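You operate a simulated robot arm through the tools that you are given. There is no shell and no other tool. Be economical: measure what you need, move in short steps, check, and stop when the job is done.

You are at the controls of a simulated robot arm. One attempt, no reset.

JOB
Rub the white pack's contacts clean and shut it in the CLEAN tin.
Fine: clamp it first, free it after; use the blue hand block and put it back. Set down upright: blue hand block. What is to be rubbed or washed off counts as gone when no trace of it is left.

It is judged by the outcome, as a careful person would: the job done as asked, and still so three seconds after it is handed in. It fails if anything else is knocked over, pushed out of place, dropped, spilled or broken.

ROBOT AND FRAMES
A 7-joint arm with a two-finger parallel gripper, fixed in place. Base frame: the origin is at the foot of the arm, x ahead of it, y to its left, z up. Readings come in mm, degrees, newtons and seconds.
With the tool pointing down near the work surface it reaches from about 280 to 740 mm from the base axis. Its first joint turns from -115.0 to 115.0 degrees. Payload 3.91 kg.
The tool frame sits at the grasp point between the pads (the TCP): z along the fingers, y along the line on which they close. The tips reach 30 mm beyond it. Largest opening 110 mm; finger width 20, thickness 10; the body of the gripper, 48 by 112 mm, starts 55 mm behind the TCP.
Orientation is that of the tool frame in the base frame, as [roll, pitch, yaw] about the fixed x, y, z axes, in that order (R = Rz(yaw) Ry(pitch) Rx(roll)). With the fingers straight down and closing along the base's y, the tool's x points along the base's -x, its y along +y and its z along -z.

CONTROLS
- The arm moves only by the tool drive_tool. Its arguments are lists of equal length, an entry for each row: "delta_pos": the shift along the tool's x, y, z in units of 25 mm (1.0 is 25 mm), a list of three; "rotation": the turn, a rotation vector about the tool's x, y, z in units of 4 degrees (1.0 is 4 degrees), a list of three; "grip": the gripper command, from -1 (shut) to 1 (fully open), values between in proportion. In form: {"delta_pos": [[tx, ty, tz], ...], "rotation": [[wx, wy, wz], ...], "grip": [grip, ...]}. A call has 1 to 12 rows; each row shifts and turns the commanded pose from where the row before left it, along the tool's axes as they then stand. A call with a number of a shift or a turn outside -1 to 1 is refused whole. Each row takes 0.2 s and may step no farther than 50 mm and 8.6 degrees from the row before; otherwise, or with a gripper value out of range, the whole call is refused. A pose out of reach is approached as far as the arm can. The call stops where the force on the tool passes 50 N (or 10 N more than at its start, if that is more) or the arm is blocked; 0.2 s more then pass. Each finger travels about 108 mm/s and halts on what it meets, pressing with about 44 N; the grip force reading is that of the motor and also rises with nothing between the fingers. The clock runs only during rows and for 0.2 s after the last one: add rows that do not move to give the fingers time. It gives the time, the measured TCP pose, the force on the tool (base axes), the opening and the grip force at its end, in the units of the frame above (readings bear some noise), with the torque about the TCP (base axes, N m) and any sound that the robot's microphone picked up.
- Cameras (640 x 400 px; columns grow to the right, rows downward): "scene" is fixed at [220.2, -499.7, 1434.2]; the picture's right is [0.91, -0.42, 0.00], its down [-0.15, -0.33, -0.93] and it looks along [0.39, 0.84, -0.36] (base axes); focal length 318 px, centre (320, 200). "wrist" rides on the gripper at [72, 17, -103] in the tool frame; the picture's right is [-0.23, 0.97, 0.00], its down [-0.76, -0.18, -0.62] and it looks along [-0.61, -0.14, 0.78] (tool axes); focal length 222 px, centre (320, 200). There is no depth. A picture from a camera that has moved, and an enlarged one, comes with that camera's place and axes in the base frame and with its lens.
- camera(camera): a new picture of that camera. The clock stands still meanwhile.
- lift_body(by): slides the trunk up (or, below 0, down) by that many mm; the arm rides with it, the base frame stays. It gives what a move gives, with no picture.
- enlarge(camera, box): a new picture of the part [left, top, right, bottom] of that camera's present view, enlarged. The clock stands still meanwhile.
- job_done(): hands the job in; it is judged then, once.

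Go step by step. Nothing tells you positions but the pictures and the camera data: compare them with the known pose of the tool, close in by small moves and look again before you grip or let go. The budget is 120 turns and 68 pictures, counting those below and the enlarged ones. Unless the task says otherwise, let go and move clear before handing in, and close with one line.

The tools are called as a command line: name --argument value ..., lists and objects as JSON in quotes. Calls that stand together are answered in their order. drive_tool: Moves the arm, as the interface text tells. Its arguments: {"type":"object","properties":{"delta_pos":{"type":"array","items":{"type":"array","items":{"type":"number"}}},"rotation":{"type":"array","items":{"type":"array","items":{"type":"number"}}},"grip":{"type":"array","items":{"type":"number"}}},"required":["delta_pos","rotation","grip"]} The other tools are called the same way: lift_body (by) slides the trunk up or down; camera (camera) takes a picture; enlarge (camera, box) takes an enlarged picture of a part of a camera's view; job_done () hands the job in.

At the start:

```text
clock: 0.0
tcp_pos: [478.4, 128.0, 1318.8]
tool_rot: [179.9, 0.0, 180.0]
contact_force: [-0.3, -0.2, 0.0]
moment: [0.03, -0.02, 0.01]
finger_gap: 109.9
gripper_force: 0.0
trunk travel left (down, up): [-825.0, 165.0]
```

scene: 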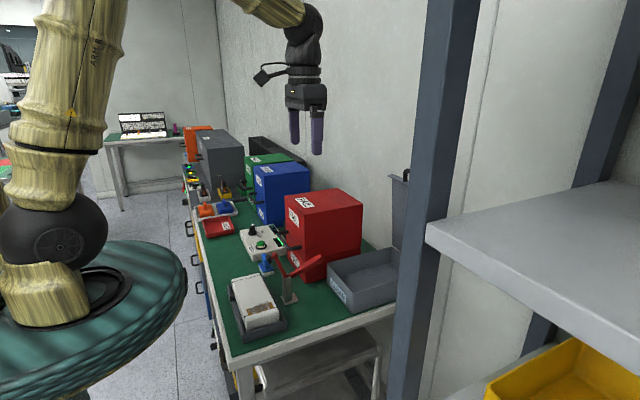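
wrist: 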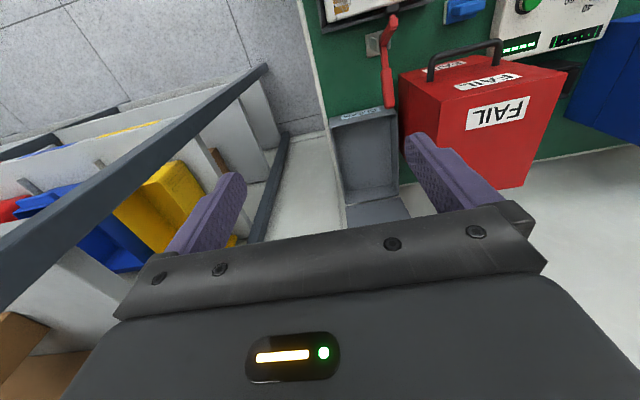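

I see a green bench with a white pack in a tray fixture, a red toggle clamp, a blue block, a grey bin with an open lid, and red, blue and green boxes. I'll enlarge for details first.

enlarge --camera "scene" --box '[200, 220, 420, 357]'

enlarge --camera "scene" --box '[170, 120, 330, 220]'

```text
2.91 times, centred on (310, 288) of scene
camera zoom: at [220.2, -499.7, 1434.2], right [0.91, -0.42, 0.0], down [-0.15, -0.33, -0.93], along [0.39, 0.84, -0.36], focal length 924 px, centre (349, -58)
```

zoom: 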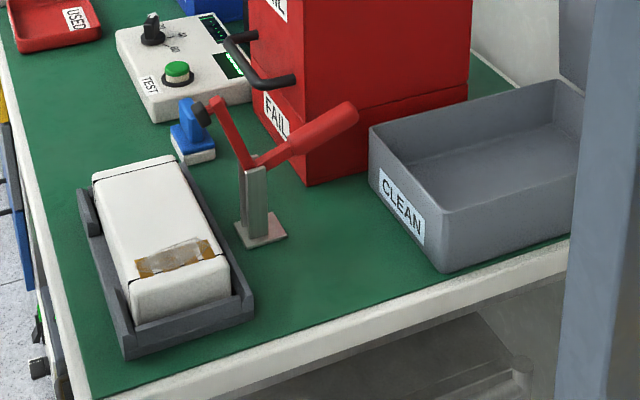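

```text
4.00 times, centred on (250, 170) of scene
camera zoom: at [220.2, -499.7, 1434.2], right [0.91, -0.42, 0.0], down [-0.15, -0.33, -0.93], along [0.39, 0.84, -0.36], focal length 1271 px, centre (600, 320)
```

zoom: 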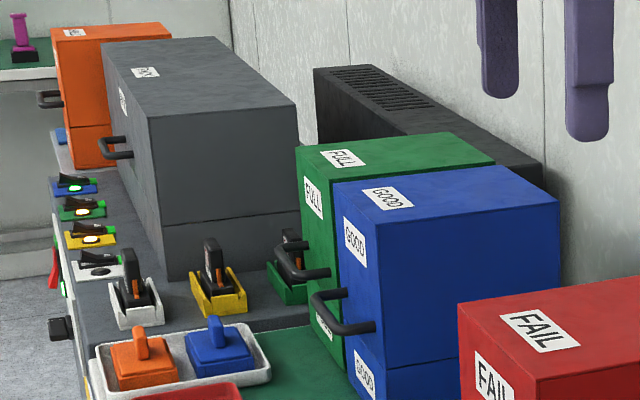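

The bench seems to be at about z≈790, with the pack near (365, 220) and the CLEAN tin near (650, 200). I'll lower the trunk partway and look from the wrist.

lift_body --by -200

camera --camera "wrist"

enlarge --camera "scene" --box '[190, 190, 290, 253]'

```text
clock: 2.2
tcp_pos: [478.3, 128.7, 1119.0]
tool_rot: [180.0, 0.0, -180.0]
contact_force: [-0.1, -0.1, -0.5]
moment: [0.04, 0.02, -0.01]
finger_gap: 110.1
gripper_force: 0.1
trunk travel left (down, up): [-625.0, 365.0]
```

```text
63 pictures are left
camera wrist: at [405.1, 144.5, 1221.2], right [0.23, 0.97, 0.0], down [0.76, -0.18, 0.62], along [0.61, -0.14, -0.78], focal length 222 px, centre (320, 200)
```

wrist: 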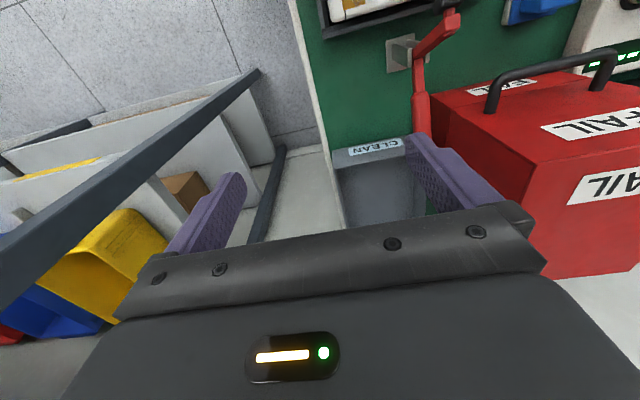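

```text
6.35 times, centred on (240, 222) of scene
camera zoom: at [220.2, -499.7, 1434.2], right [0.91, -0.42, 0.0], down [-0.15, -0.33, -0.93], along [0.39, 0.84, -0.36], focal length 2017 px, centre (828, 64)
```

zoom: 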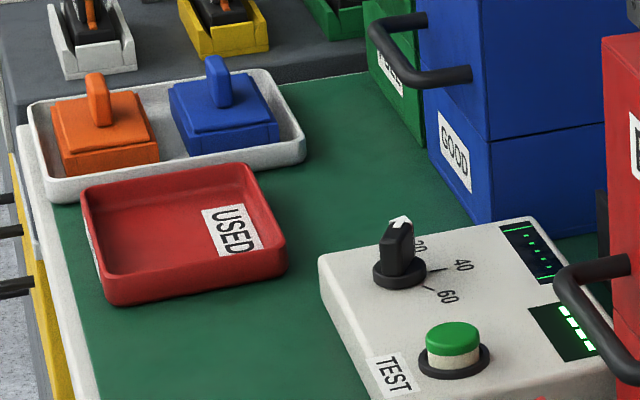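

The wrist view is looking across the wrong part of the bench. I'll shift back and yaw the tool 90° so the camera looks along +y, over the pack, clamp and blocks.

drive_tool --delta_pos '[[0.52, -0.98, 0], [0.52, -0.98, 0], [0.52, -0.98, 0], [0.52, -0.98, 0], [0.52, -0.98, 0], [0.52, -0.98, 0], [0, 0, 0], [0, 0, 0], [0, 0, 0], [0, 0, 0], [0, 0, 0], [0, 0, 0]]' --rotation '[[0, 0, 0], [0, 0, 0], [0, 0, 0], [0, 0, 0], [0, 0, 0], [0, 0, 0], [0, 0, -1], [0, 0, -1], [0, 0, -1], [0, 0, -1], [0, 0, -1], [0, 0, -1]]' --grip '[1, 1, 1, 1, 1, 1, 1, 1, 1, 1, 1, 1]'

drive_tool --delta_pos '[[0, 0, 0], [0, 0, 0], [0, 0, 0], [0, 0, 0], [0, 0, 0], [0, 0, 0], [0, 0, 0], [0, 0, 0], [0, 0, 0], [0, 0, 0], [0, 0, 0], [0, 0, 0]]' --rotation '[[0, 0, -1], [0, 0, -1], [0, 0, -1], [0, 0, -1], [0, 0, -1], [0, 0, -1], [0, 0, -1], [0, 0, -1], [0, 0, -1], [0, 0, -1], [0, 0, -1], [0, 0, -1]]' --grip '[1, 1, 1, 1, 1, 1, 1, 1, 1, 1, 1, 1]'

drive_tool --delta_pos '[[0, 0, 0], [0, 0, 0], [0, 0, 0], [0, 0, 0], [0, 0, 0]]' --rotation '[[0, 0, -1], [0, 0, -1], [0, 0, -1], [0, 0, -1], [0, 0, -0.5]]' --grip '[1, 1, 1, 1, 1]'

camera --camera "wrist"

```text
clock: 4.8
tcp_pos: [400.3, -18.5, 1119.5]
tool_rot: [-179.9, 0.0, -156.0]
contact_force: [0.1, 0.8, 0.0]
moment: [0.02, 0.03, 0.01]
finger_gap: 109.7
gripper_force: 0.1
trunk travel left (down, up): [-625.0, 365.0]
```

```text
clock: 7.4
tcp_pos: [400.3, -19.5, 1117.7]
tool_rot: [-180.0, 0.0, -107.9]
contact_force: [0.6, -0.2, -0.2]
moment: [0.01, -0.01, 0.02]
finger_gap: 110.0
gripper_force: 0.1
trunk travel left (down, up): [-625.0, 365.0]
```

```text
clock: 8.6
tcp_pos: [399.8, -18.8, 1118.5]
tool_rot: [179.9, 0.0, -90.0]
contact_force: [-0.3, -0.6, 0.4]
moment: [0.02, -0.04, -0.01]
finger_gap: 110.0
gripper_force: 0.0
trunk travel left (down, up): [-625.0, 365.0]
```

```text
61 pictures are left
camera wrist: at [382.4, -91.4, 1221.1], right [-0.97, 0.23, 0.0], down [0.18, 0.76, 0.62], along [0.14, 0.61, -0.78], focal length 222 px, centre (320, 200)
```

wrist: 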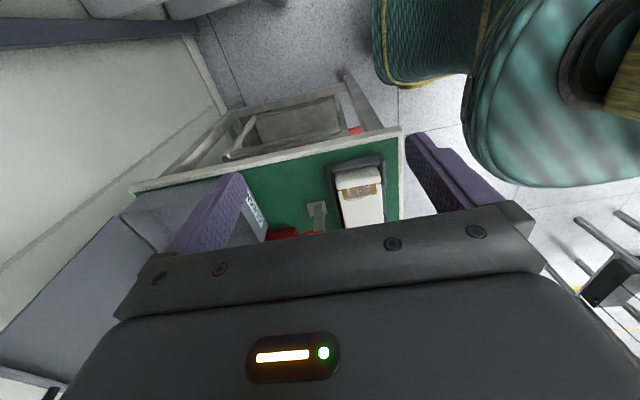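

The pack's copper contacts, the clamp and the bench corner (about 267, 100, 810) are visible. I'll move 200 mm in +y to see the items directly beneath the tool.

drive_tool --delta_pos '[[-1, 0, 0], [-1, 0, 0], [-1, 0, 0], [-1, 0, 0], [-1, 0, 0], [-1, 0, 0], [-1, 0, 0], [-1, 0, 0], [-1, 0, 0], [0, 0, 0]]' --rotation '[[0, 0, 0], [0, 0, 0], [0, 0, 0], [0, 0, 0], [0, 0, 0], [0, 0, 0], [0, 0, 0], [0, 0, 0], [0, 0, 0], [0, 0, 0]]' --grip '[1, 1, 1, 1, 1, 1, 1, 1, 1, 1]'

camera --camera "wrist"

enlarge --camera "wrist" --box '[200, 20, 440, 170]'

```text
clock: 10.8
tcp_pos: [400.1, 206.2, 1118.6]
tool_rot: [-179.9, 0.0, -90.1]
contact_force: [-0.7, 0.7, -0.2]
moment: [0.06, -0.01, 0.01]
finger_gap: 109.9
gripper_force: 0.0
trunk travel left (down, up): [-625.0, 365.0]
```

```text
60 pictures are left
camera wrist: at [382.2, 133.5, 1219.9], right [-0.97, 0.23, 0.0], down [0.18, 0.76, 0.62], along [0.14, 0.61, -0.78], focal length 222 px, centre (320, 200)
```

wrist: 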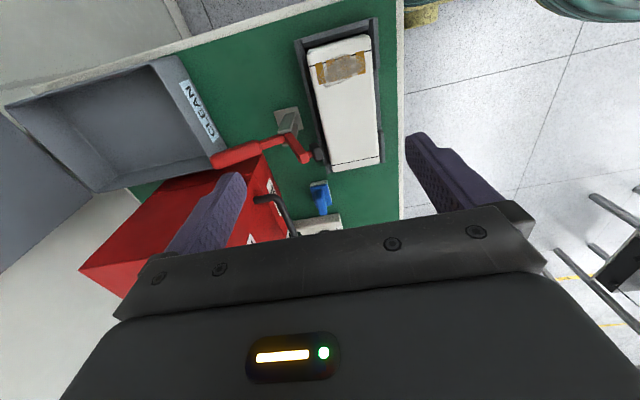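

```text
2.67 times, centred on (320, 95) of wrist
camera zoom: at [382.2, 133.5, 1219.9], right [-0.97, 0.23, 0.0], down [0.18, 0.76, 0.62], along [0.14, 0.61, -0.78], focal length 592 px, centre (320, 480)
```

zoom: 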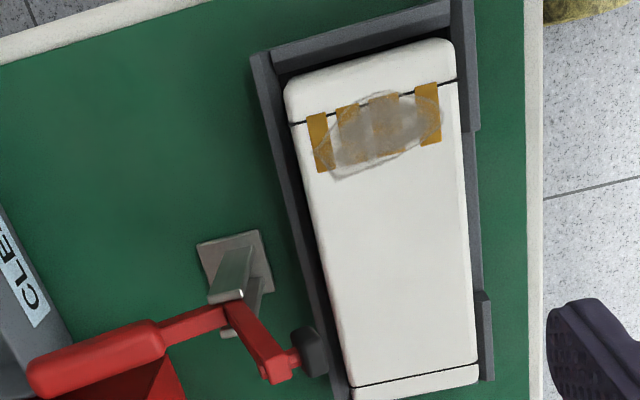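

The contacts are at about (364, 191, 853) with a grey smudge on them. The open toggle clamp sits near (460, 250), its handle out to about (566, 255, 924). There are two blue candidates for the hand block, so I'll look closer at both.

enlarge --camera "scene" --box '[240, 240, 304, 280]'

enlarge --camera "scene" --box '[188, 190, 252, 230]'

enlarge --camera "wrist" --box '[280, 160, 360, 210]'

```text
10.00 times, centred on (272, 260) of scene
camera zoom: at [220.2, -499.7, 1434.2], right [0.91, -0.42, 0.0], down [-0.15, -0.33, -0.93], along [0.39, 0.84, -0.36], focal length 3177 px, centre (800, -400)
```

zoom: 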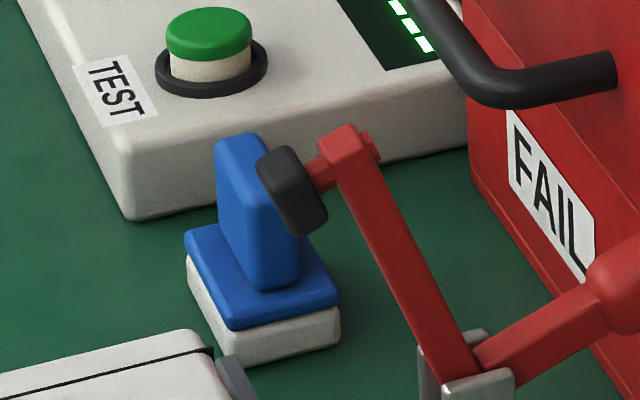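

```text
10.00 times, centred on (220, 210) of scene
camera zoom: at [220.2, -499.7, 1434.2], right [0.91, -0.42, 0.0], down [-0.15, -0.33, -0.93], along [0.39, 0.84, -0.36], focal length 3177 px, centre (1320, 100)
```

zoom: 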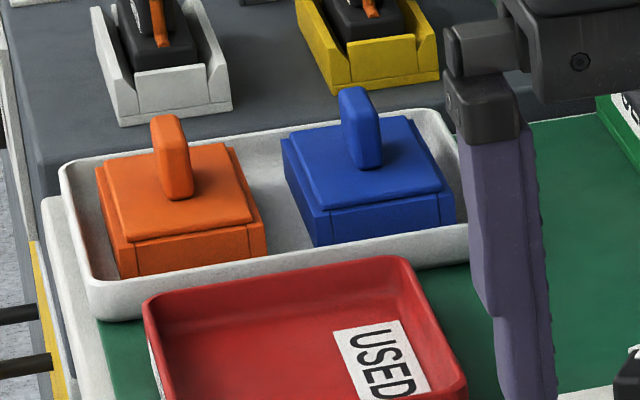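

```text
8.00 times, centred on (320, 185) of wrist
camera zoom: at [382.2, 133.5, 1219.9], right [-0.97, 0.23, 0.0], down [0.18, 0.76, 0.62], along [0.14, 0.61, -0.78], focal length 1777 px, centre (320, 320)
```

zoom: 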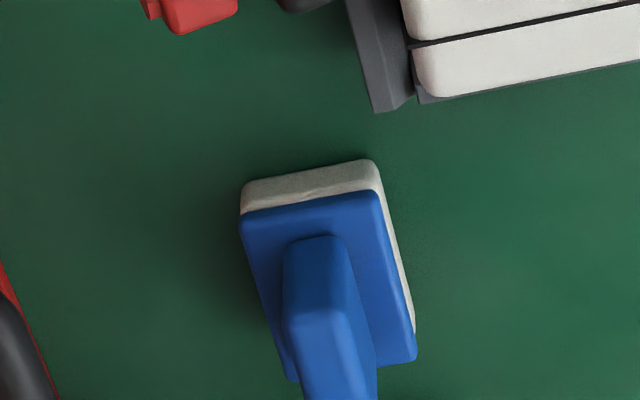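

The blue hand block with the white felt sole stands at about (445, 422), and its handle is thin along x. I'll clamp first: turn the tool back to yaw 180, so it closes along y, and go above the clamp handle.

drive_tool --delta_pos '[[0, 0, 0], [0, 0, 0], [0, 0, 0], [0, 0, 0], [0, 0, 0], [0, 0, 0], [0, 0, 0], [0, 0, 0], [0, 0, 0], [0, 0, 0], [0, 0, 0], [0, 0, 0]]' --rotation '[[0, 0, 1], [0, 0, 1], [0, 0, 1], [0, 0, 1], [0, 0, 1], [0, 0, 1], [0, 0, 1], [0, 0, 1], [0, 0, 1], [0, 0, 1], [0, 0, 1], [0, 0, 1]]' --grip '[1, 1, 1, 1, 1, 1, 1, 1, 1, 1, 1, 1]'

drive_tool --delta_pos '[[0, 0, 0], [0, 0, 0], [0, 0, 0], [0, 0, 0], [0, 0, 0], [0, 0, 0], [0, 0, 0], [0, 0, 0], [0, 0, 0], [0, 0, 0], [0, 0, 0], [0, 0, 0]]' --rotation '[[0, 0, 1], [0, 0, 1], [0, 0, 1], [0, 0, 1], [0, 0, 1], [0, 0, 1], [0, 0, 1], [0, 0, 1], [0, 0, 1], [0, 0, 1], [0, 0, 0.5], [0, 0, 0]]' --grip '[0, 0, 0, 0, 0, 0, 0, 0, 0, 0, 0, 0]'

drive_tool --delta_pos '[[-0.9, 0.23, 0], [-0.9, 0.23, 0], [-0.9, 0.23, 0], [-0.9, 0.23, 0], [-0.9, 0.23, 0], [-0.9, 0.23, 0.2], [0, 0, 0.5], [0, 0, 0.5]]' --rotation '[[0, 0, 0], [0, 0, 0], [0, 0, 0], [0, 0, 0], [0, 0, 0], [0, 0, 0], [0, 0, 0], [0, 0, 0]]' --grip '[0, 0, 0, 0, 0, 0, 0, 0]'

camera --camera "wrist"

```text
clock: 13.4
tcp_pos: [400.9, 206.6, 1118.7]
tool_rot: [-180.0, 0.0, -138.1]
contact_force: [0.1, -0.4, -0.5]
moment: [0.04, 0.0, 0.01]
finger_gap: 110.0
gripper_force: 0.1
trunk travel left (down, up): [-625.0, 365.0]
```

```text
clock: 16.0
tcp_pos: [401.0, 206.0, 1118.9]
tool_rot: [-180.0, 0.0, -180.0]
contact_force: [0.1, -0.7, -0.3]
moment: [0.0, -0.01, 0.04]
finger_gap: 55.1
gripper_force: 0.1
trunk travel left (down, up): [-625.0, 365.0]
```

```text
clock: 17.8
tcp_pos: [535.3, 240.0, 1088.8]
tool_rot: [179.9, 0.0, 180.0]
contact_force: [0.4, -1.5, -0.9]
moment: [0.02, -0.03, -0.03]
finger_gap: 55.1
gripper_force: 0.0
trunk travel left (down, up): [-625.0, 365.0]
```

```text
55 pictures are left
camera wrist: at [462.6, 256.6, 1190.7], right [0.23, 0.97, 0.0], down [0.76, -0.18, 0.62], along [0.61, -0.14, -0.78], focal length 222 px, centre (320, 200)
```

wrist: 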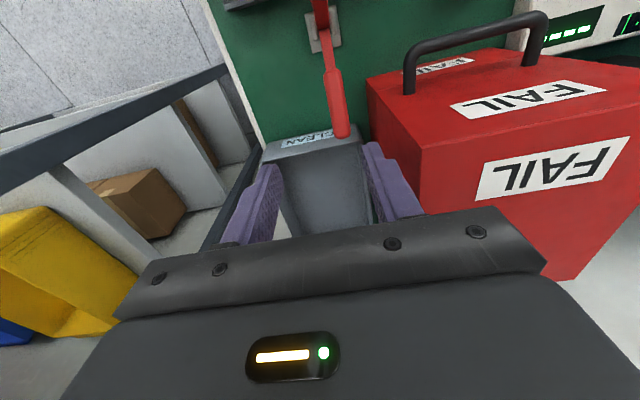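

The handle runs along y≈257, ending near (572, 257, 924), with the red box face at y≈312. I'll tilt the tool 16° so its body clears the box, then descend part way.

drive_tool --delta_pos '[[0, 0, 0], [0, 0, 0], [0, 0, 0], [0, 0, 0], [-0.26, -0.62, 0], [-0.26, -0.62, 0], [0, 0, 0.8], [0, 0, 0.8], [0, 0, 0.8], [0, 0, 0.8], [0, 0, 0.8], [0, 0, 0]]' --rotation '[[-1, 0, 0], [-1, 0, 0], [-1, 0, 0], [-1, 0, 0], [0, 0, 0], [0, 0, 0], [0, 0, 0], [0, 0, 0], [0, 0, 0], [0, 0, 0], [0, 0, 0], [0, 0, 0]]' --grip '[0, 0, 0, 0, 0, 0, 0, 0, 0, 0, 0, 0]'

camera --camera "wrist"

enlarge --camera "scene" --box '[220, 180, 420, 305]'

```text
clock: 20.4
tcp_pos: [546.8, 238.8, 983.7]
tool_rot: [164.0, 0.0, -180.0]
contact_force: [-0.2, 0.5, -0.1]
moment: [0.01, 0.01, -0.03]
finger_gap: 54.8
gripper_force: 0.2
trunk travel left (down, up): [-625.0, 365.0]
```

```text
54 pictures are left
camera wrist: at [474.8, 226.5, 1086.8], right [0.23, 0.94, 0.27], down [0.76, -0.34, 0.55], along [0.61, 0.08, -0.79], focal length 222 px, centre (320, 200)
```

wrist: 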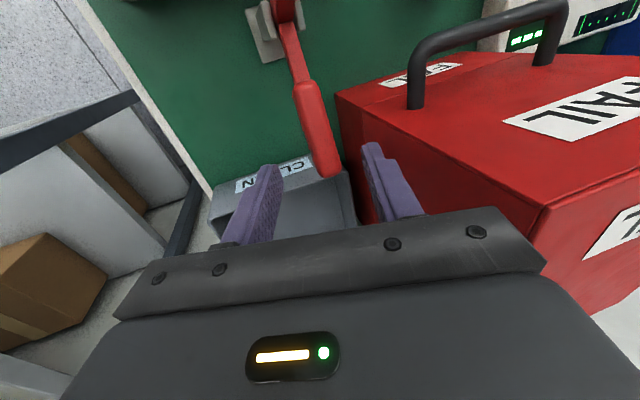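

```text
3.20 times, centred on (320, 242) of scene
camera zoom: at [220.2, -499.7, 1434.2], right [0.91, -0.42, 0.0], down [-0.15, -0.33, -0.93], along [0.39, 0.84, -0.36], focal length 1017 px, centre (320, 64)
```

zoom: 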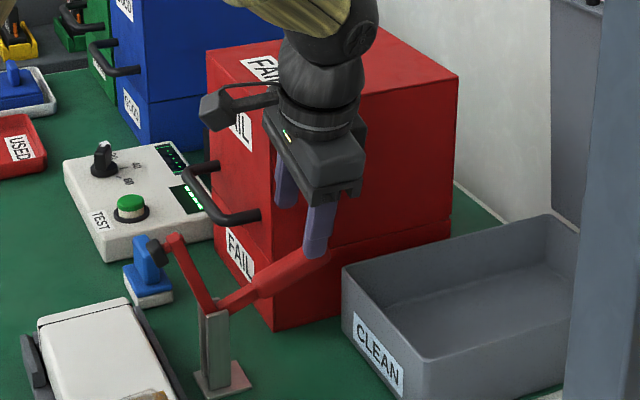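

The fingers straddle the handle's line. I'll descend the last 68 mm and close on it.

drive_tool --delta_pos '[[0, 0, 0.7], [0, 0, 0.7], [0, 0, 0.7], [0, 0, 0.62], [0, 0, 0]]' --rotation '[[0, 0, 0], [0, 0, 0], [0, 0, 0], [0, 0, 0], [0, 0, 0]]' --grip '[0, 0, 0, 0, 0]'

camera --camera "wrist"

enlarge --camera "scene" --box '[250, 200, 378, 280]'

```text
clock: 21.6
tcp_pos: [548.1, 258.0, 918.0]
tool_rot: [164.0, 0.0, 179.9]
contact_force: [0.1, -0.7, 0.6]
moment: [0.0, 0.0, -0.01]
finger_gap: 55.1
gripper_force: 0.1
trunk travel left (down, up): [-625.0, 365.0]
```

```text
52 pictures are left
camera wrist: at [475.3, 244.7, 1021.6], right [0.23, 0.94, 0.27], down [0.76, -0.34, 0.55], along [0.61, 0.08, -0.79], focal length 222 px, centre (320, 200)
```

wrist: 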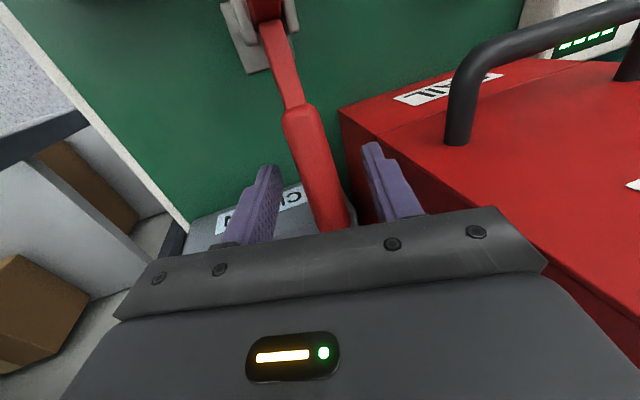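

```text
5.00 times, centred on (314, 240) of scene
camera zoom: at [220.2, -499.7, 1434.2], right [0.91, -0.42, 0.0], down [-0.15, -0.33, -0.93], along [0.39, 0.84, -0.36], focal length 1588 px, centre (350, 0)
```

zoom: 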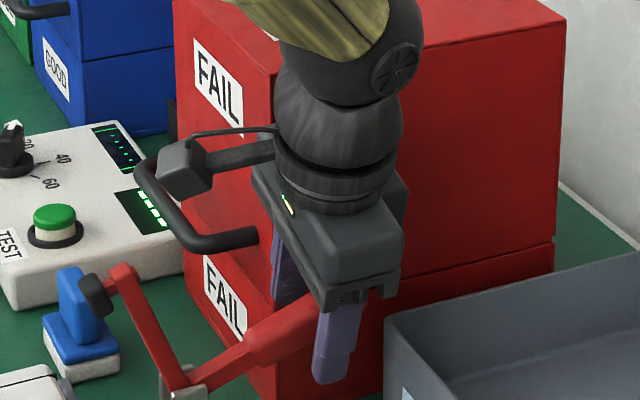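

The handle sits between the fingers, so I'll close on it.

drive_tool --delta_pos '[[0, 0, 0], [0, 0, 0], [0, 0, 0], [0, 0, 0]]' --rotation '[[0, 0, 0], [0, 0, 0], [0, 0, 0], [0, 0, 0]]' --grip '[-0.9, -0.9, -0.9, -0.9]'

```text
clock: 22.6
tcp_pos: [549.4, 256.8, 918.8]
tool_rot: [164.1, 0.0, -180.0]
contact_force: [-0.4, -3.7, -3.6]
moment: [-1.31, -0.4, 1.1]
finger_gap: 29.2
gripper_force: 44.9
trunk travel left (down, up): [-625.0, 365.0]
```

Gripped. I'll lift the handle along its arc in small steps and watch the force.

drive_tool --delta_pos '[[0.1, 0.084, -0.292], [0.128, 0.08, -0.281], [0.152, 0.077, -0.269]]' --rotation '[[0, 0, 0], [0, 0, 0], [0, 0, 0]]' --grip '[-0.9, -0.9, -0.9]'

enlarge --camera "scene" --box '[250, 200, 378, 280]'

```text
clock: 23.4
tcp_pos: [538.7, 255.4, 942.7]
tool_rot: [164.0, -0.2, 179.8]
contact_force: [-1.1, -13.8, -7.8]
moment: [-1.42, -0.39, 0.61]
finger_gap: 30.8
gripper_force: 45.5
trunk travel left (down, up): [-625.0, 365.0]
```

```text
5.00 times, centred on (314, 240) of scene
camera zoom: at [220.2, -499.7, 1434.2], right [0.91, -0.42, 0.0], down [-0.15, -0.33, -0.93], along [0.39, 0.84, -0.36], focal length 1588 px, centre (350, 0)
```

zoom: 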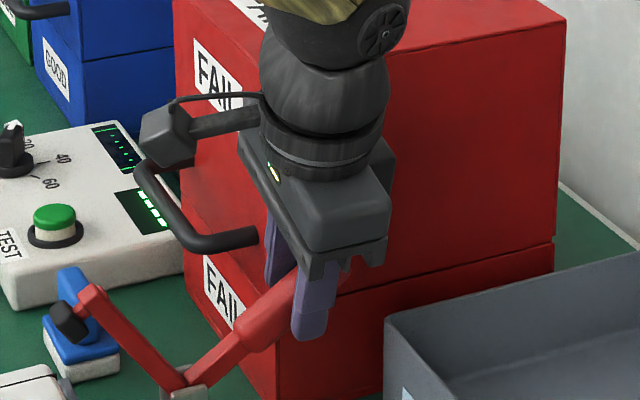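

The pad comes down as the handle rises, so it turns as one lever. I'll continue the arc.

drive_tool --delta_pos '[[0.212, 0.028, -0.325], [0.248, 0.021, -0.298], [0.276, 0.074, -0.258], [0.3, 0.065, -0.227], [0.324, 0.055, -0.192]]' --rotation '[[0, 0, 0], [0, 0, 0], [0, 0, 0], [0, 0, 0], [0, 0, 0]]' --grip '[-0.9, -0.9, -0.9, -0.9, -0.9]'

enlarge --camera "scene" --box '[226, 200, 354, 280]'

```text
clock: 24.6
tcp_pos: [506.5, 254.4, 974.5]
tool_rot: [163.9, 0.2, 179.9]
contact_force: [12.0, 1.0, 0.3]
moment: [-0.75, -1.23, 0.39]
finger_gap: 28.2
gripper_force: 45.1
trunk travel left (down, up): [-625.0, 365.0]
```

```text
5.00 times, centred on (290, 240) of scene
camera zoom: at [220.2, -499.7, 1434.2], right [0.91, -0.42, 0.0], down [-0.15, -0.33, -0.93], along [0.39, 0.84, -0.36], focal length 1588 px, centre (470, 0)
```

zoom: 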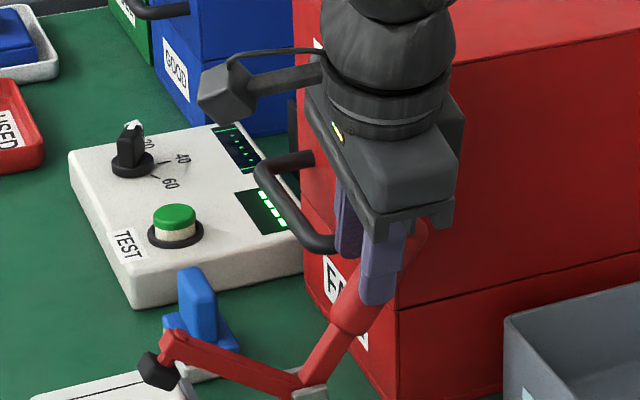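

Progressing well; next section of the arc.

drive_tool --delta_pos '[[0.344, 0.046, -0.161], [0.36, 0.036, -0.127], [0.372, 0.025, -0.088]]' --rotation '[[0, 0, 0], [0, 0, 0], [0, 0, 0]]' --grip '[-0.9, -0.9, -0.9]'

enlarge --camera "scene" --box '[210, 210, 338, 290]'

```text
clock: 25.4
tcp_pos: [474.6, 247.1, 983.1]
tool_rot: [164.2, -0.4, 179.8]
contact_force: [2.8, -20.2, 3.1]
moment: [-0.61, -0.2, -0.15]
finger_gap: 15.0
gripper_force: 9.2
trunk travel left (down, up): [-625.0, 365.0]
```

```text
5.00 times, centred on (274, 250) of scene
camera zoom: at [220.2, -499.7, 1434.2], right [0.91, -0.42, 0.0], down [-0.15, -0.33, -0.93], along [0.39, 0.84, -0.36], focal length 1588 px, centre (550, -50)
```

zoom: 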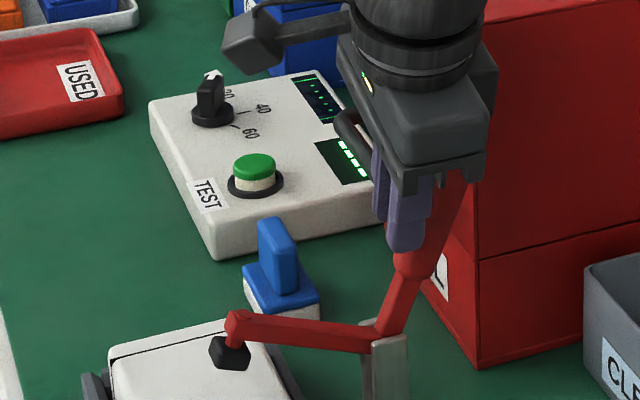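

The fingers slipped off the handle near the end of its swing, with the pad just over the pack. I'll release, lift, go round to the +x side and push the handle home with closed fingers.

drive_tool --delta_pos '[[0, 0, 0], [0, 0, 0], [0, 0, -0.8], [0, 0, -0.8], [0, 0, -0.8], [0, 0, -0.8], [-0.8, 0, 0], [-0.8, 0, 0], [-0.85, 0, 0]]' --rotation '[[0, 0, 0], [0, 0, 0], [0, 0, 0], [0, 0, 0], [0, 0, 0], [0, 0, 0], [0, 0, 0], [0, 0, 0], [0, 0, 0]]' --grip '[0, 0, 0, 0, 0, 0, -1, -1, -1]'

enlarge --camera "scene" --box '[210, 200, 370, 300]'

camera --camera "wrist"

```text
clock: 27.4
tcp_pos: [538.8, 231.3, 1061.4]
tool_rot: [164.0, 0.0, 179.9]
contact_force: [-0.4, -0.7, 0.6]
moment: [-0.01, -0.04, 0.01]
finger_gap: 0.0
gripper_force: 37.9
trunk travel left (down, up): [-625.0, 365.0]
```

```text
4.00 times, centred on (290, 250) of scene
camera zoom: at [220.2, -499.7, 1434.2], right [0.91, -0.42, 0.0], down [-0.15, -0.33, -0.93], along [0.39, 0.84, -0.36], focal length 1271 px, centre (440, 0)
```

zoom: 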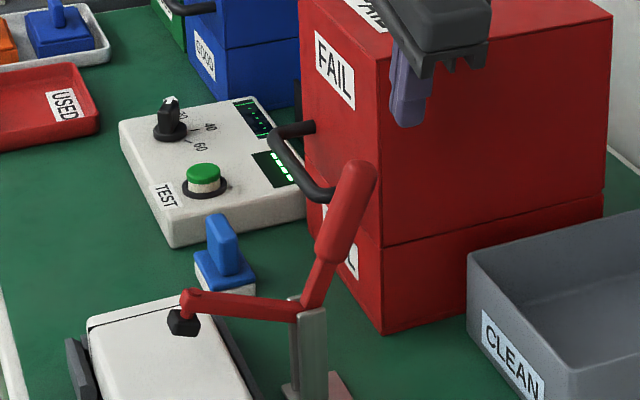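

```text
46 pictures are left
camera wrist: at [465.7, 218.7, 1164.1], right [0.23, 0.94, 0.27], down [0.76, -0.34, 0.55], along [0.61, 0.08, -0.79], focal length 222 px, centre (320, 200)
```

wrist: 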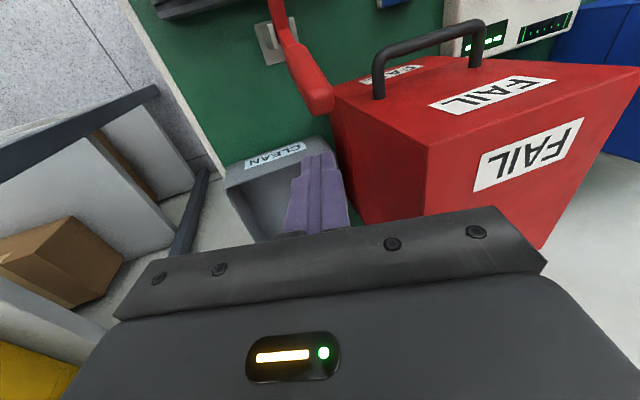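

The handle stands at about 63° and my fingers are shut on its +x side. I'll descend and push toward -x.

drive_tool --delta_pos '[[0, 0, 0.8], [0, 0, 0.8], [0, 0, 0.8], [0, 0, 0.8], [0.4, 0, 0], [0.4, 0, 0], [0.4, 0, 0]]' --rotation '[[0, 0, 0], [0, 0, 0], [0, 0, 0], [0, 0, 0], [0, 0, 0], [0, 0, 0], [0, 0, 0]]' --grip '[-1, -1, -1, -1, -1, -1, -1]'

drive_tool --delta_pos '[[0.25, 0, 0], [0.25, 0, 0], [0.25, 0, 0]]' --rotation '[[0, 0, 0], [0, 0, 0], [0, 0, 0]]' --grip '[-1, -1, -1]'

enlarge --camera "scene" --box '[210, 200, 370, 300]'

```text
clock: 29.0
tcp_pos: [510.1, 255.1, 985.2]
tool_rot: [164.0, 0.0, 179.9]
contact_force: [1.0, 0.0, 0.6]
moment: [0.0, 0.0, 0.03]
finger_gap: 0.0
gripper_force: 37.7
trunk travel left (down, up): [-625.0, 365.0]
```

```text
clock: 29.8
tcp_pos: [491.7, 254.4, 984.7]
tool_rot: [164.1, 0.1, 180.0]
contact_force: [5.9, 0.9, 0.6]
moment: [-0.05, 0.13, -0.03]
finger_gap: 0.0
gripper_force: 37.8
trunk travel left (down, up): [-625.0, 365.0]
```

```text
4.00 times, centred on (290, 250) of scene
camera zoom: at [220.2, -499.7, 1434.2], right [0.91, -0.42, 0.0], down [-0.15, -0.33, -0.93], along [0.39, 0.84, -0.36], focal length 1271 px, centre (440, 0)
```

zoom: 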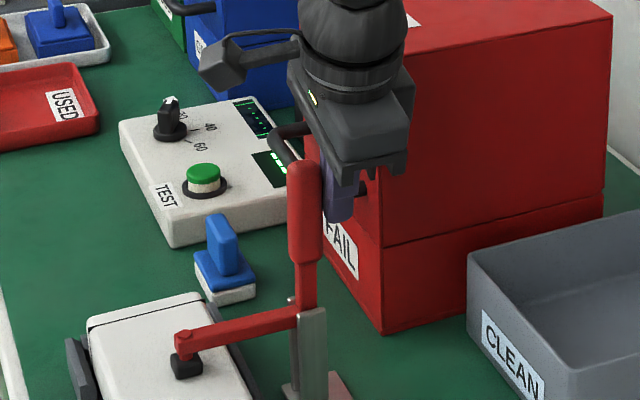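

The handle is nearly vertical and the pad is close to the pack. I'll push on gently until it resists.

drive_tool --delta_pos '[[0.2, 0, 0], [0.2, 0, 0]]' --rotation '[[0, 0, 0], [0, 0, 0]]' --grip '[-1, -1]'

drive_tool --delta_pos '[[0.2, 0, 0], [0.2, 0, 0]]' --rotation '[[0, 0, 0], [0, 0, 0]]' --grip '[-1, -1]'

enlarge --camera "scene" --box '[210, 220, 338, 300]'

```text
clock: 30.5
tcp_pos: [491.9, 253.6, 984.7]
tool_rot: [163.7, 1.1, 179.3]
contact_force: [30.0, 2.6, -9.6]
moment: [-0.07, 0.42, 0.04]
finger_gap: 0.0
gripper_force: 37.6
trunk travel left (down, up): [-625.0, 365.0]
stopped in row 2: the force on the tool passed its limit at 53 N (the readings are from after the stop); the commanded pose is now the measured one
```

```text
clock: 30.9
tcp_pos: [492.6, 251.6, 986.5]
tool_rot: [163.5, 2.1, 178.8]
contact_force: [29.7, 5.6, -5.9]
moment: [-0.11, 0.45, -0.02]
finger_gap: 0.0
gripper_force: 37.8
trunk travel left (down, up): [-625.0, 365.0]
stopped in row 2: the force on the tool passed its limit at 53 N (the readings are from after the stop); the commanded pose is now the measured one
```

```text
5.00 times, centred on (274, 260) of scene
camera zoom: at [220.2, -499.7, 1434.2], right [0.91, -0.42, 0.0], down [-0.15, -0.33, -0.93], along [0.39, 0.84, -0.36], focal length 1588 px, centre (550, -100)
```

zoom: 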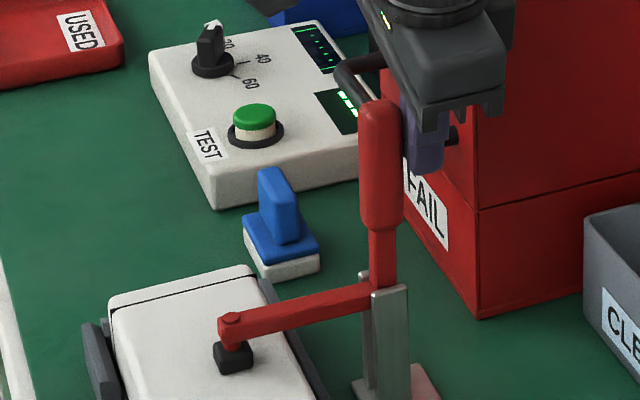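

The handle is blocked with the pad pressing on the pack, so it's clamped. I'll back off, lift, straighten the tool and check the clamp stays down.

drive_tool --delta_pos '[[-0.4, 0, 0], [-0.8, 0, 0], [0, 0, -0.9], [0, 0, -0.9], [0, 0, -0.9], [0, 0, -0.9], [0, 0, 0], [0, 0, 0], [0, 0, 0], [0, 0, 0]]' --rotation '[[0, 0, 0], [0, 0, 0], [0, 0, 0], [0, 0, 0], [0, 0, 0], [0, 0, 0], [1, 0, 0], [1, 0, 0], [1, 0, 0], [1, 0, 0]]' --grip '[-1, -1, -1, -1, -1, -1, -1, -1, -1, -1]'

enlarge --camera "scene" --box '[210, 220, 338, 300]'

```text
clock: 33.1
tcp_pos: [512.6, 226.3, 1075.3]
tool_rot: [179.6, 1.8, 179.0]
contact_force: [-0.2, 0.1, 0.5]
moment: [-0.03, 0.02, 0.0]
finger_gap: 0.0
gripper_force: 37.4
trunk travel left (down, up): [-625.0, 365.0]
```

```text
5.00 times, centred on (274, 260) of scene
camera zoom: at [220.2, -499.7, 1434.2], right [0.91, -0.42, 0.0], down [-0.15, -0.33, -0.93], along [0.39, 0.84, -0.36], focal length 1588 px, centre (550, -100)
```

zoom: 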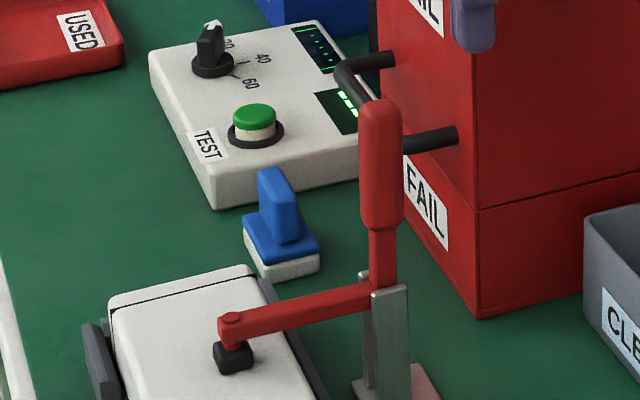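

The clamp holds. Now I'll fetch the blue hand block: fix the tilt, move over it, and yaw to -90 so the fingers close along x.

drive_tool --delta_pos '[[0.9, 0, -0.5], [0.9, 0, -0.5], [0.9, 0.2, 0], [0, 0.95, 0], [0, 0.95, 0], [0, 0.95, 0], [0, 0.95, 0], [0, 0.95, 0], [0, 0.95, 0], [0, 0.95, 0], [0, 0.95, 0]]' --rotation '[[-0.1, -0.45, 0], [0, 0, 0], [0, 0, 0], [0, 0, 0], [0, 0, 0], [0, 0, 0], [0, 0, 0], [0, 0, 0], [0, 0, 0], [0, 0, 0], [0, 0, 0]]' --grip '[-1, -1, -1, -1, -1, -1, -1, -1, -1, -1, -1]'

drive_tool --delta_pos '[[0, 0, 0], [0, 0, 0], [0, 0, 0], [0, 0, 0], [0, 0, 0], [0, 0, 0], [0, 0, 0], [0, 0, 0], [0, 0, 0], [0, 0, 0], [0, 0, 0], [0, 0, 0]]' --rotation '[[0, 0, -1], [0, 0, -1], [0, 0, -1], [0, 0, -1], [0, 0, -1], [0, 0, -1], [0, 0, -1], [0, 0, -1], [0, 0, -1], [0, 0, -1], [0, 0, -1], [0, 0, -1]]' --grip '[-1, -1, -1, -1, -1, -1, -1, -1, -1, -1, -1, -1]'

drive_tool --delta_pos '[[0, 0, 0], [0, 0, 0], [0, 0, 0], [0, 0, 0], [0, 0, 0], [0, 0, 0], [0, 0, 0], [0, 0, 0], [0, 0, 0], [0, 0, 0], [0, 0, 0]]' --rotation '[[0, 0, -1], [0, 0, -1], [0, 0, -1], [0, 0, -1], [0, 0, -1], [0, 0, -1], [0, 0, -1], [0, 0, -1], [0, 0, -1], [0, 0, -1], [0, 0, -0.7]]' --grip '[0, 0, 0, 0, 0, 0, 0, 0, 0, 0, 0]'

camera --camera "wrist"

```text
clock: 35.5
tcp_pos: [447.1, 424.2, 1098.6]
tool_rot: [179.2, 3.6, 179.0]
contact_force: [-0.1, -0.1, -0.4]
moment: [0.03, -0.01, 0.01]
finger_gap: 0.0
gripper_force: 38.0
trunk travel left (down, up): [-625.0, 365.0]
```

```text
clock: 38.1
tcp_pos: [448.1, 422.5, 1101.0]
tool_rot: [-177.8, 3.0, -132.9]
contact_force: [-0.1, -0.1, 0.0]
moment: [-0.01, -0.01, -0.02]
finger_gap: 0.0
gripper_force: 38.0
trunk travel left (down, up): [-625.0, 365.0]
```

```text
clock: 40.5
tcp_pos: [447.6, 421.8, 1099.9]
tool_rot: [-176.3, 0.8, -90.1]
contact_force: [0.1, -0.7, -0.2]
moment: [0.01, -0.03, -0.01]
finger_gap: 54.9
gripper_force: 0.0
trunk travel left (down, up): [-625.0, 365.0]
```

```text
42 pictures are left
camera wrist: at [423.5, 348.2, 1199.5], right [-0.97, 0.23, -0.06], down [0.14, 0.75, 0.64], along [0.19, 0.62, -0.76], focal length 222 px, centre (320, 200)
```

wrist: 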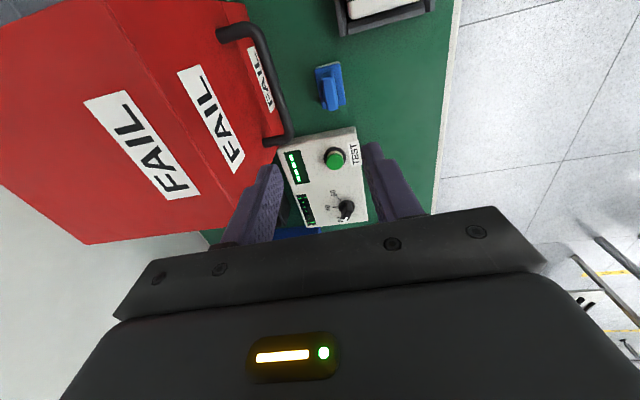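

The block sits directly below the tool, at about (446, 425). I'll correct the small residual tilt and descend partway.

drive_tool --delta_pos '[[0, 0, 0], [0, 0, 0.8], [0, 0, 0.8], [0, 0, 0.8], [0, 0, 0.8], [0, 0, 0.8], [0, 0, 0.8], [0, 0, 0]]' --rotation '[[-0.92, 0.2, 0], [0, 0, 0], [0, 0, 0], [0, 0, 0], [0, 0, 0], [0, 0, 0], [0, 0, 0], [0, 0, 0]]' --grip '[0, 0, 0, 0, 0, 0, 0, 0]'

camera --camera "wrist"

```text
clock: 42.3
tcp_pos: [446.0, 421.5, 980.4]
tool_rot: [180.0, 0.0, -90.3]
contact_force: [-1.0, 0.3, 0.3]
moment: [0.02, -0.01, 0.01]
finger_gap: 54.9
gripper_force: 0.1
trunk travel left (down, up): [-625.0, 365.0]
```

```text
41 pictures are left
camera wrist: at [430.3, 348.9, 1082.4], right [-0.97, 0.23, 0.0], down [0.18, 0.76, 0.62], along [0.14, 0.61, -0.78], focal length 222 px, centre (320, 200)
```

wrist: 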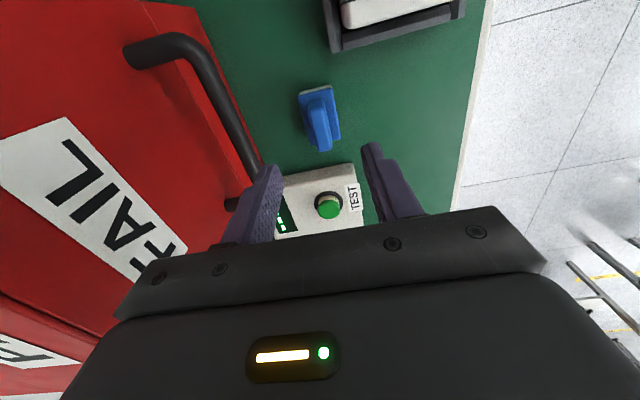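

enlarge --camera "wrist" --box '[272, 70, 368, 130]'

enlarge --camera "wrist" --box '[272, 110, 368, 170]'

```text
6.67 times, centred on (320, 100) of wrist
camera zoom: at [430.3, 348.9, 1082.4], right [-0.97, 0.23, 0.0], down [0.18, 0.76, 0.62], along [0.14, 0.61, -0.78], focal length 1481 px, centre (320, 867)
```

zoom: 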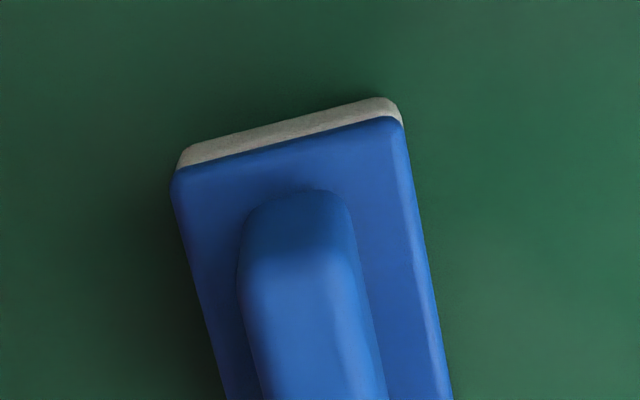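

```text
6.67 times, centred on (320, 140) of wrist
camera zoom: at [430.3, 348.9, 1082.4], right [-0.97, 0.23, 0.0], down [0.18, 0.76, 0.62], along [0.14, 0.61, -0.78], focal length 1481 px, centre (320, 600)
```

zoom: 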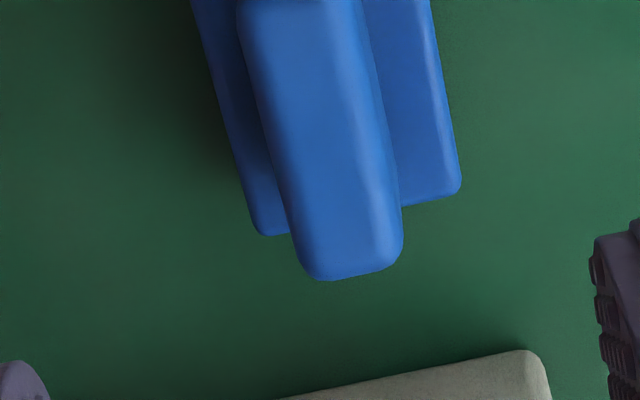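

The block's centre is at (447, 430), its handle 16 mm wide with its top at z≈872. I'll shift 8 mm, descend to TCP z≈869 and grip.

drive_tool --delta_pos '[[-0.34, -0.04, 0.5], [0, 0, 0.8], [0, 0, 0.8], [0, 0, 0.8], [0, 0, 0.8], [0, 0, 0.74], [0, 0, 0]]' --rotation '[[0, 0, 0.07], [0, 0, 0], [0, 0, 0], [0, 0, 0], [0, 0, 0], [0, 0, 0], [0, 0, 0]]' --grip '[0, 0, 0, 0, 0, 0, 0]'

camera --camera "wrist"

```text
clock: 43.9
tcp_pos: [444.6, 431.6, 874.2]
tool_rot: [-179.8, 0.4, -90.5]
contact_force: [-5.6, -0.5, 34.6]
moment: [0.72, -2.24, 0.07]
finger_gap: 55.4
gripper_force: 0.1
trunk travel left (down, up): [-625.0, 365.0]
```

```text
38 pictures are left
camera wrist: at [426.9, 358.3, 975.1], right [-0.97, 0.23, 0.0], down [0.18, 0.76, 0.63], along [0.15, 0.61, -0.78], focal length 222 px, centre (320, 200)
```

wrist: 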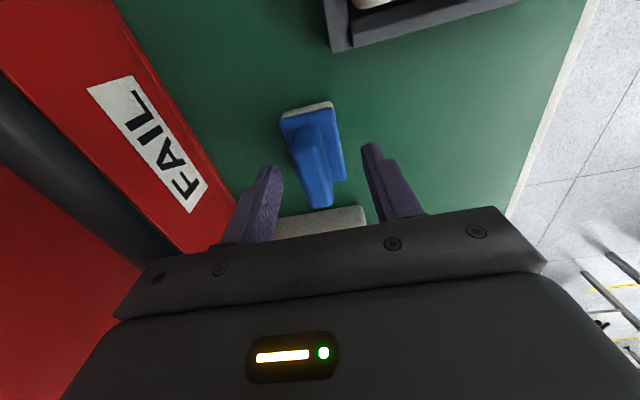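

The gripper body is resting on the red box's pipe handle, so I'll back up right away. A shallower grip at z≈882 still overlaps the block's handle by about 20 mm.

drive_tool --delta_pos '[[0, 0, -0.5], [0, 0, 0]]' --rotation '[[0, 0, 0], [0, 0, 0]]' --grip '[0, 0]'

enlarge --camera "scene" --box '[210, 190, 338, 270]'

```text
clock: 44.5
tcp_pos: [444.6, 429.0, 880.8]
tool_rot: [179.8, -0.2, -90.4]
contact_force: [-11.8, -5.8, 1.7]
moment: [0.36, -0.69, -0.1]
finger_gap: 54.8
gripper_force: 0.0
trunk travel left (down, up): [-625.0, 365.0]
```

```text
5.00 times, centred on (274, 230) of scene
camera zoom: at [220.2, -499.7, 1434.2], right [0.91, -0.42, 0.0], down [-0.15, -0.33, -0.93], along [0.39, 0.84, -0.36], focal length 1588 px, centre (550, 50)
```

zoom: 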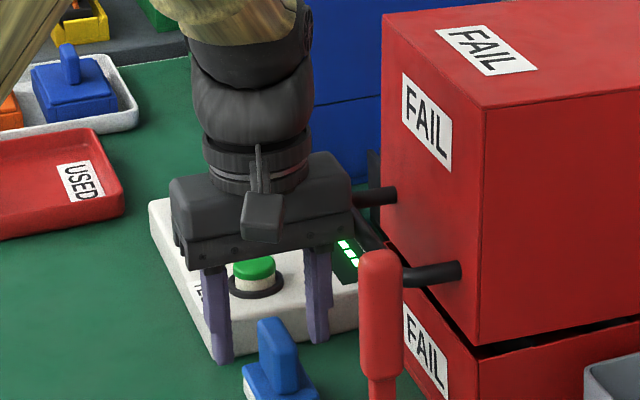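

The red box's upper part is a hinged lid, and my gripper's side is dragging its pipe handle up. I'll lower slightly to let it settle, then move away in -x.

drive_tool --delta_pos '[[0, 0, 0.16], [0, 0.2, 0], [0, 0.2, 0], [0, 0, 0]]' --rotation '[[0, 0, 0], [0, 0, 0], [0, 0, 0], [0, 0, 0]]' --grip '[0, 0, 0, 0]'

enlarge --camera "scene" --box '[226, 200, 354, 280]'

```text
clock: 45.5
tcp_pos: [437.8, 431.1, 877.7]
tool_rot: [179.9, 0.0, -90.4]
contact_force: [-1.2, 0.0, 0.1]
moment: [0.06, 0.02, 0.01]
finger_gap: 55.0
gripper_force: 0.1
trunk travel left (down, up): [-625.0, 365.0]
```

```text
5.00 times, centred on (290, 240) of scene
camera zoom: at [220.2, -499.7, 1434.2], right [0.91, -0.42, 0.0], down [-0.15, -0.33, -0.93], along [0.39, 0.84, -0.36], focal length 1588 px, centre (470, 0)
```

zoom: 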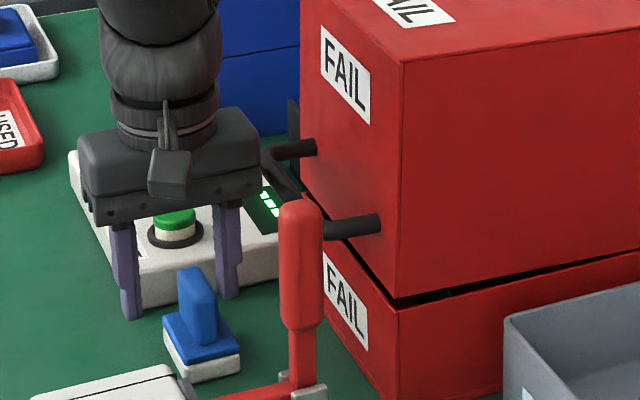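

The lid has stayed slightly ajar. I'll fix that now: rise, go over the lid's -x edge with shut fingers and press it closed gently.

drive_tool --delta_pos '[[0, 0, -1], [0, 0, -1], [0, 0, -1], [0, 0, -1], [0, 0, -1], [0, 0, -1], [0, 0, -1], [0, 0, -1], [0, 0, -1], [0, 0, -0.6]]' --rotation '[[0, 0, 0], [0, 0, 0], [0, 0, 0], [0, 0, 0], [0, 0, 0], [0, 0, 0], [0, 0, 0], [0, 0, 0], [0, 0, 0], [0, 0, 0]]' --grip '[0, 0, 0, 0, 0, 0, 0, 0, 0, 0]'

drive_tool --delta_pos '[[0.2, -0.92, 0], [0.2, -0.92, 0], [0.2, -0.92, 0], [0.2, -0.92, 0], [0.2, -0.92, 0], [0.2, -0.92, 0], [0, 0, 0.2], [0, 0, 0.2]]' --rotation '[[0, 0, 0], [0, 0, 0], [0, 0, 0], [0, 0, 0], [0, 0, 0], [0, 0, 0], [0, 0, 0], [0, 0, 0]]' --grip '[-1, -1, -1, -1, -1, -1, -1, -1]'

drive_tool --delta_pos '[[0, 0, 0.2], [0, 0, 0.2], [0, 0, 0.2], [0, 0, 0.2]]' --rotation '[[0, 0, 0], [0, 0, 0], [0, 0, 0], [0, 0, 0]]' --grip '[-1, -1, -1, -1]'

enlarge --camera "scene" --box '[226, 180, 386, 280]'

```text
clock: 47.7
tcp_pos: [440.0, 431.0, 1119.6]
tool_rot: [179.9, 0.0, -90.4]
contact_force: [-0.3, -0.3, -0.7]
moment: [0.0, -0.02, -0.01]
finger_gap: 54.9
gripper_force: 0.0
trunk travel left (down, up): [-625.0, 365.0]
```

```text
clock: 49.5
tcp_pos: [570.0, 393.8, 1107.3]
tool_rot: [179.9, 0.0, -90.4]
contact_force: [-0.1, 0.6, 0.3]
moment: [-0.01, 0.0, 0.0]
finger_gap: 0.0
gripper_force: 37.9
out of reach, approached as far as the arm can: row 6
trunk travel left (down, up): [-625.0, 365.0]
```

```text
clock: 50.5
tcp_pos: [569.6, 393.9, 1089.1]
tool_rot: [179.9, 0.1, -90.3]
contact_force: [-0.3, -0.5, 0.1]
moment: [0.0, 0.01, 0.0]
finger_gap: 0.0
gripper_force: 38.1
trunk travel left (down, up): [-625.0, 365.0]
```

```text
4.00 times, centred on (306, 230) of scene
camera zoom: at [220.2, -499.7, 1434.2], right [0.91, -0.42, 0.0], down [-0.15, -0.33, -0.93], along [0.39, 0.84, -0.36], focal length 1271 px, centre (376, 80)
```

zoom: 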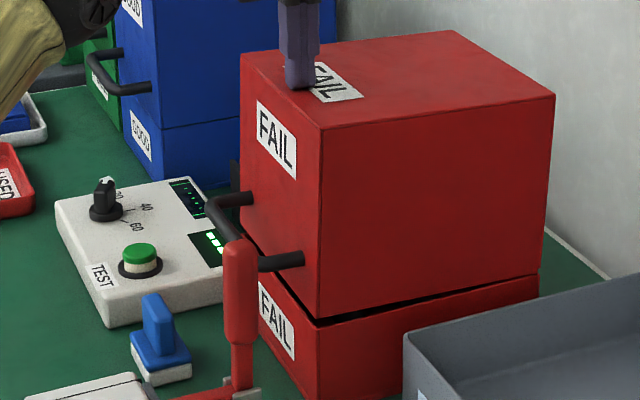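

drive_tool --delta_pos '[[0, 0, 0.2], [0, 0, 0.2], [0, 0, 0.2]]' --rotation '[[0, 0, 0], [0, 0, 0], [0, 0, 0]]' --grip '[-1, -1, -1]'

drive_tool --delta_pos '[[0, 0, 0.15], [0, 0, 0.15]]' --rotation '[[0, 0, 0], [0, 0, 0]]' --grip '[-1, -1]'

```text
clock: 51.3
tcp_pos: [566.7, 392.2, 1079.5]
tool_rot: [-179.6, 0.5, -90.4]
contact_force: [3.6, 5.3, 38.7]
moment: [-0.23, -0.02, 0.4]
finger_gap: 0.0
gripper_force: 36.9
trunk travel left (down, up): [-625.0, 365.0]
```

```text
clock: 51.7
tcp_pos: [567.5, 392.3, 1080.1]
tool_rot: [-179.2, 0.7, -90.2]
contact_force: [-5.3, -3.5, 13.8]
moment: [-0.24, 0.25, -0.01]
finger_gap: 0.0
gripper_force: 37.8
trunk travel left (down, up): [-625.0, 365.0]
stopped in row 1: the force on the tool passed its limit at 52 N (the readings are from after the stop); the commanded pose is now the measured one
```

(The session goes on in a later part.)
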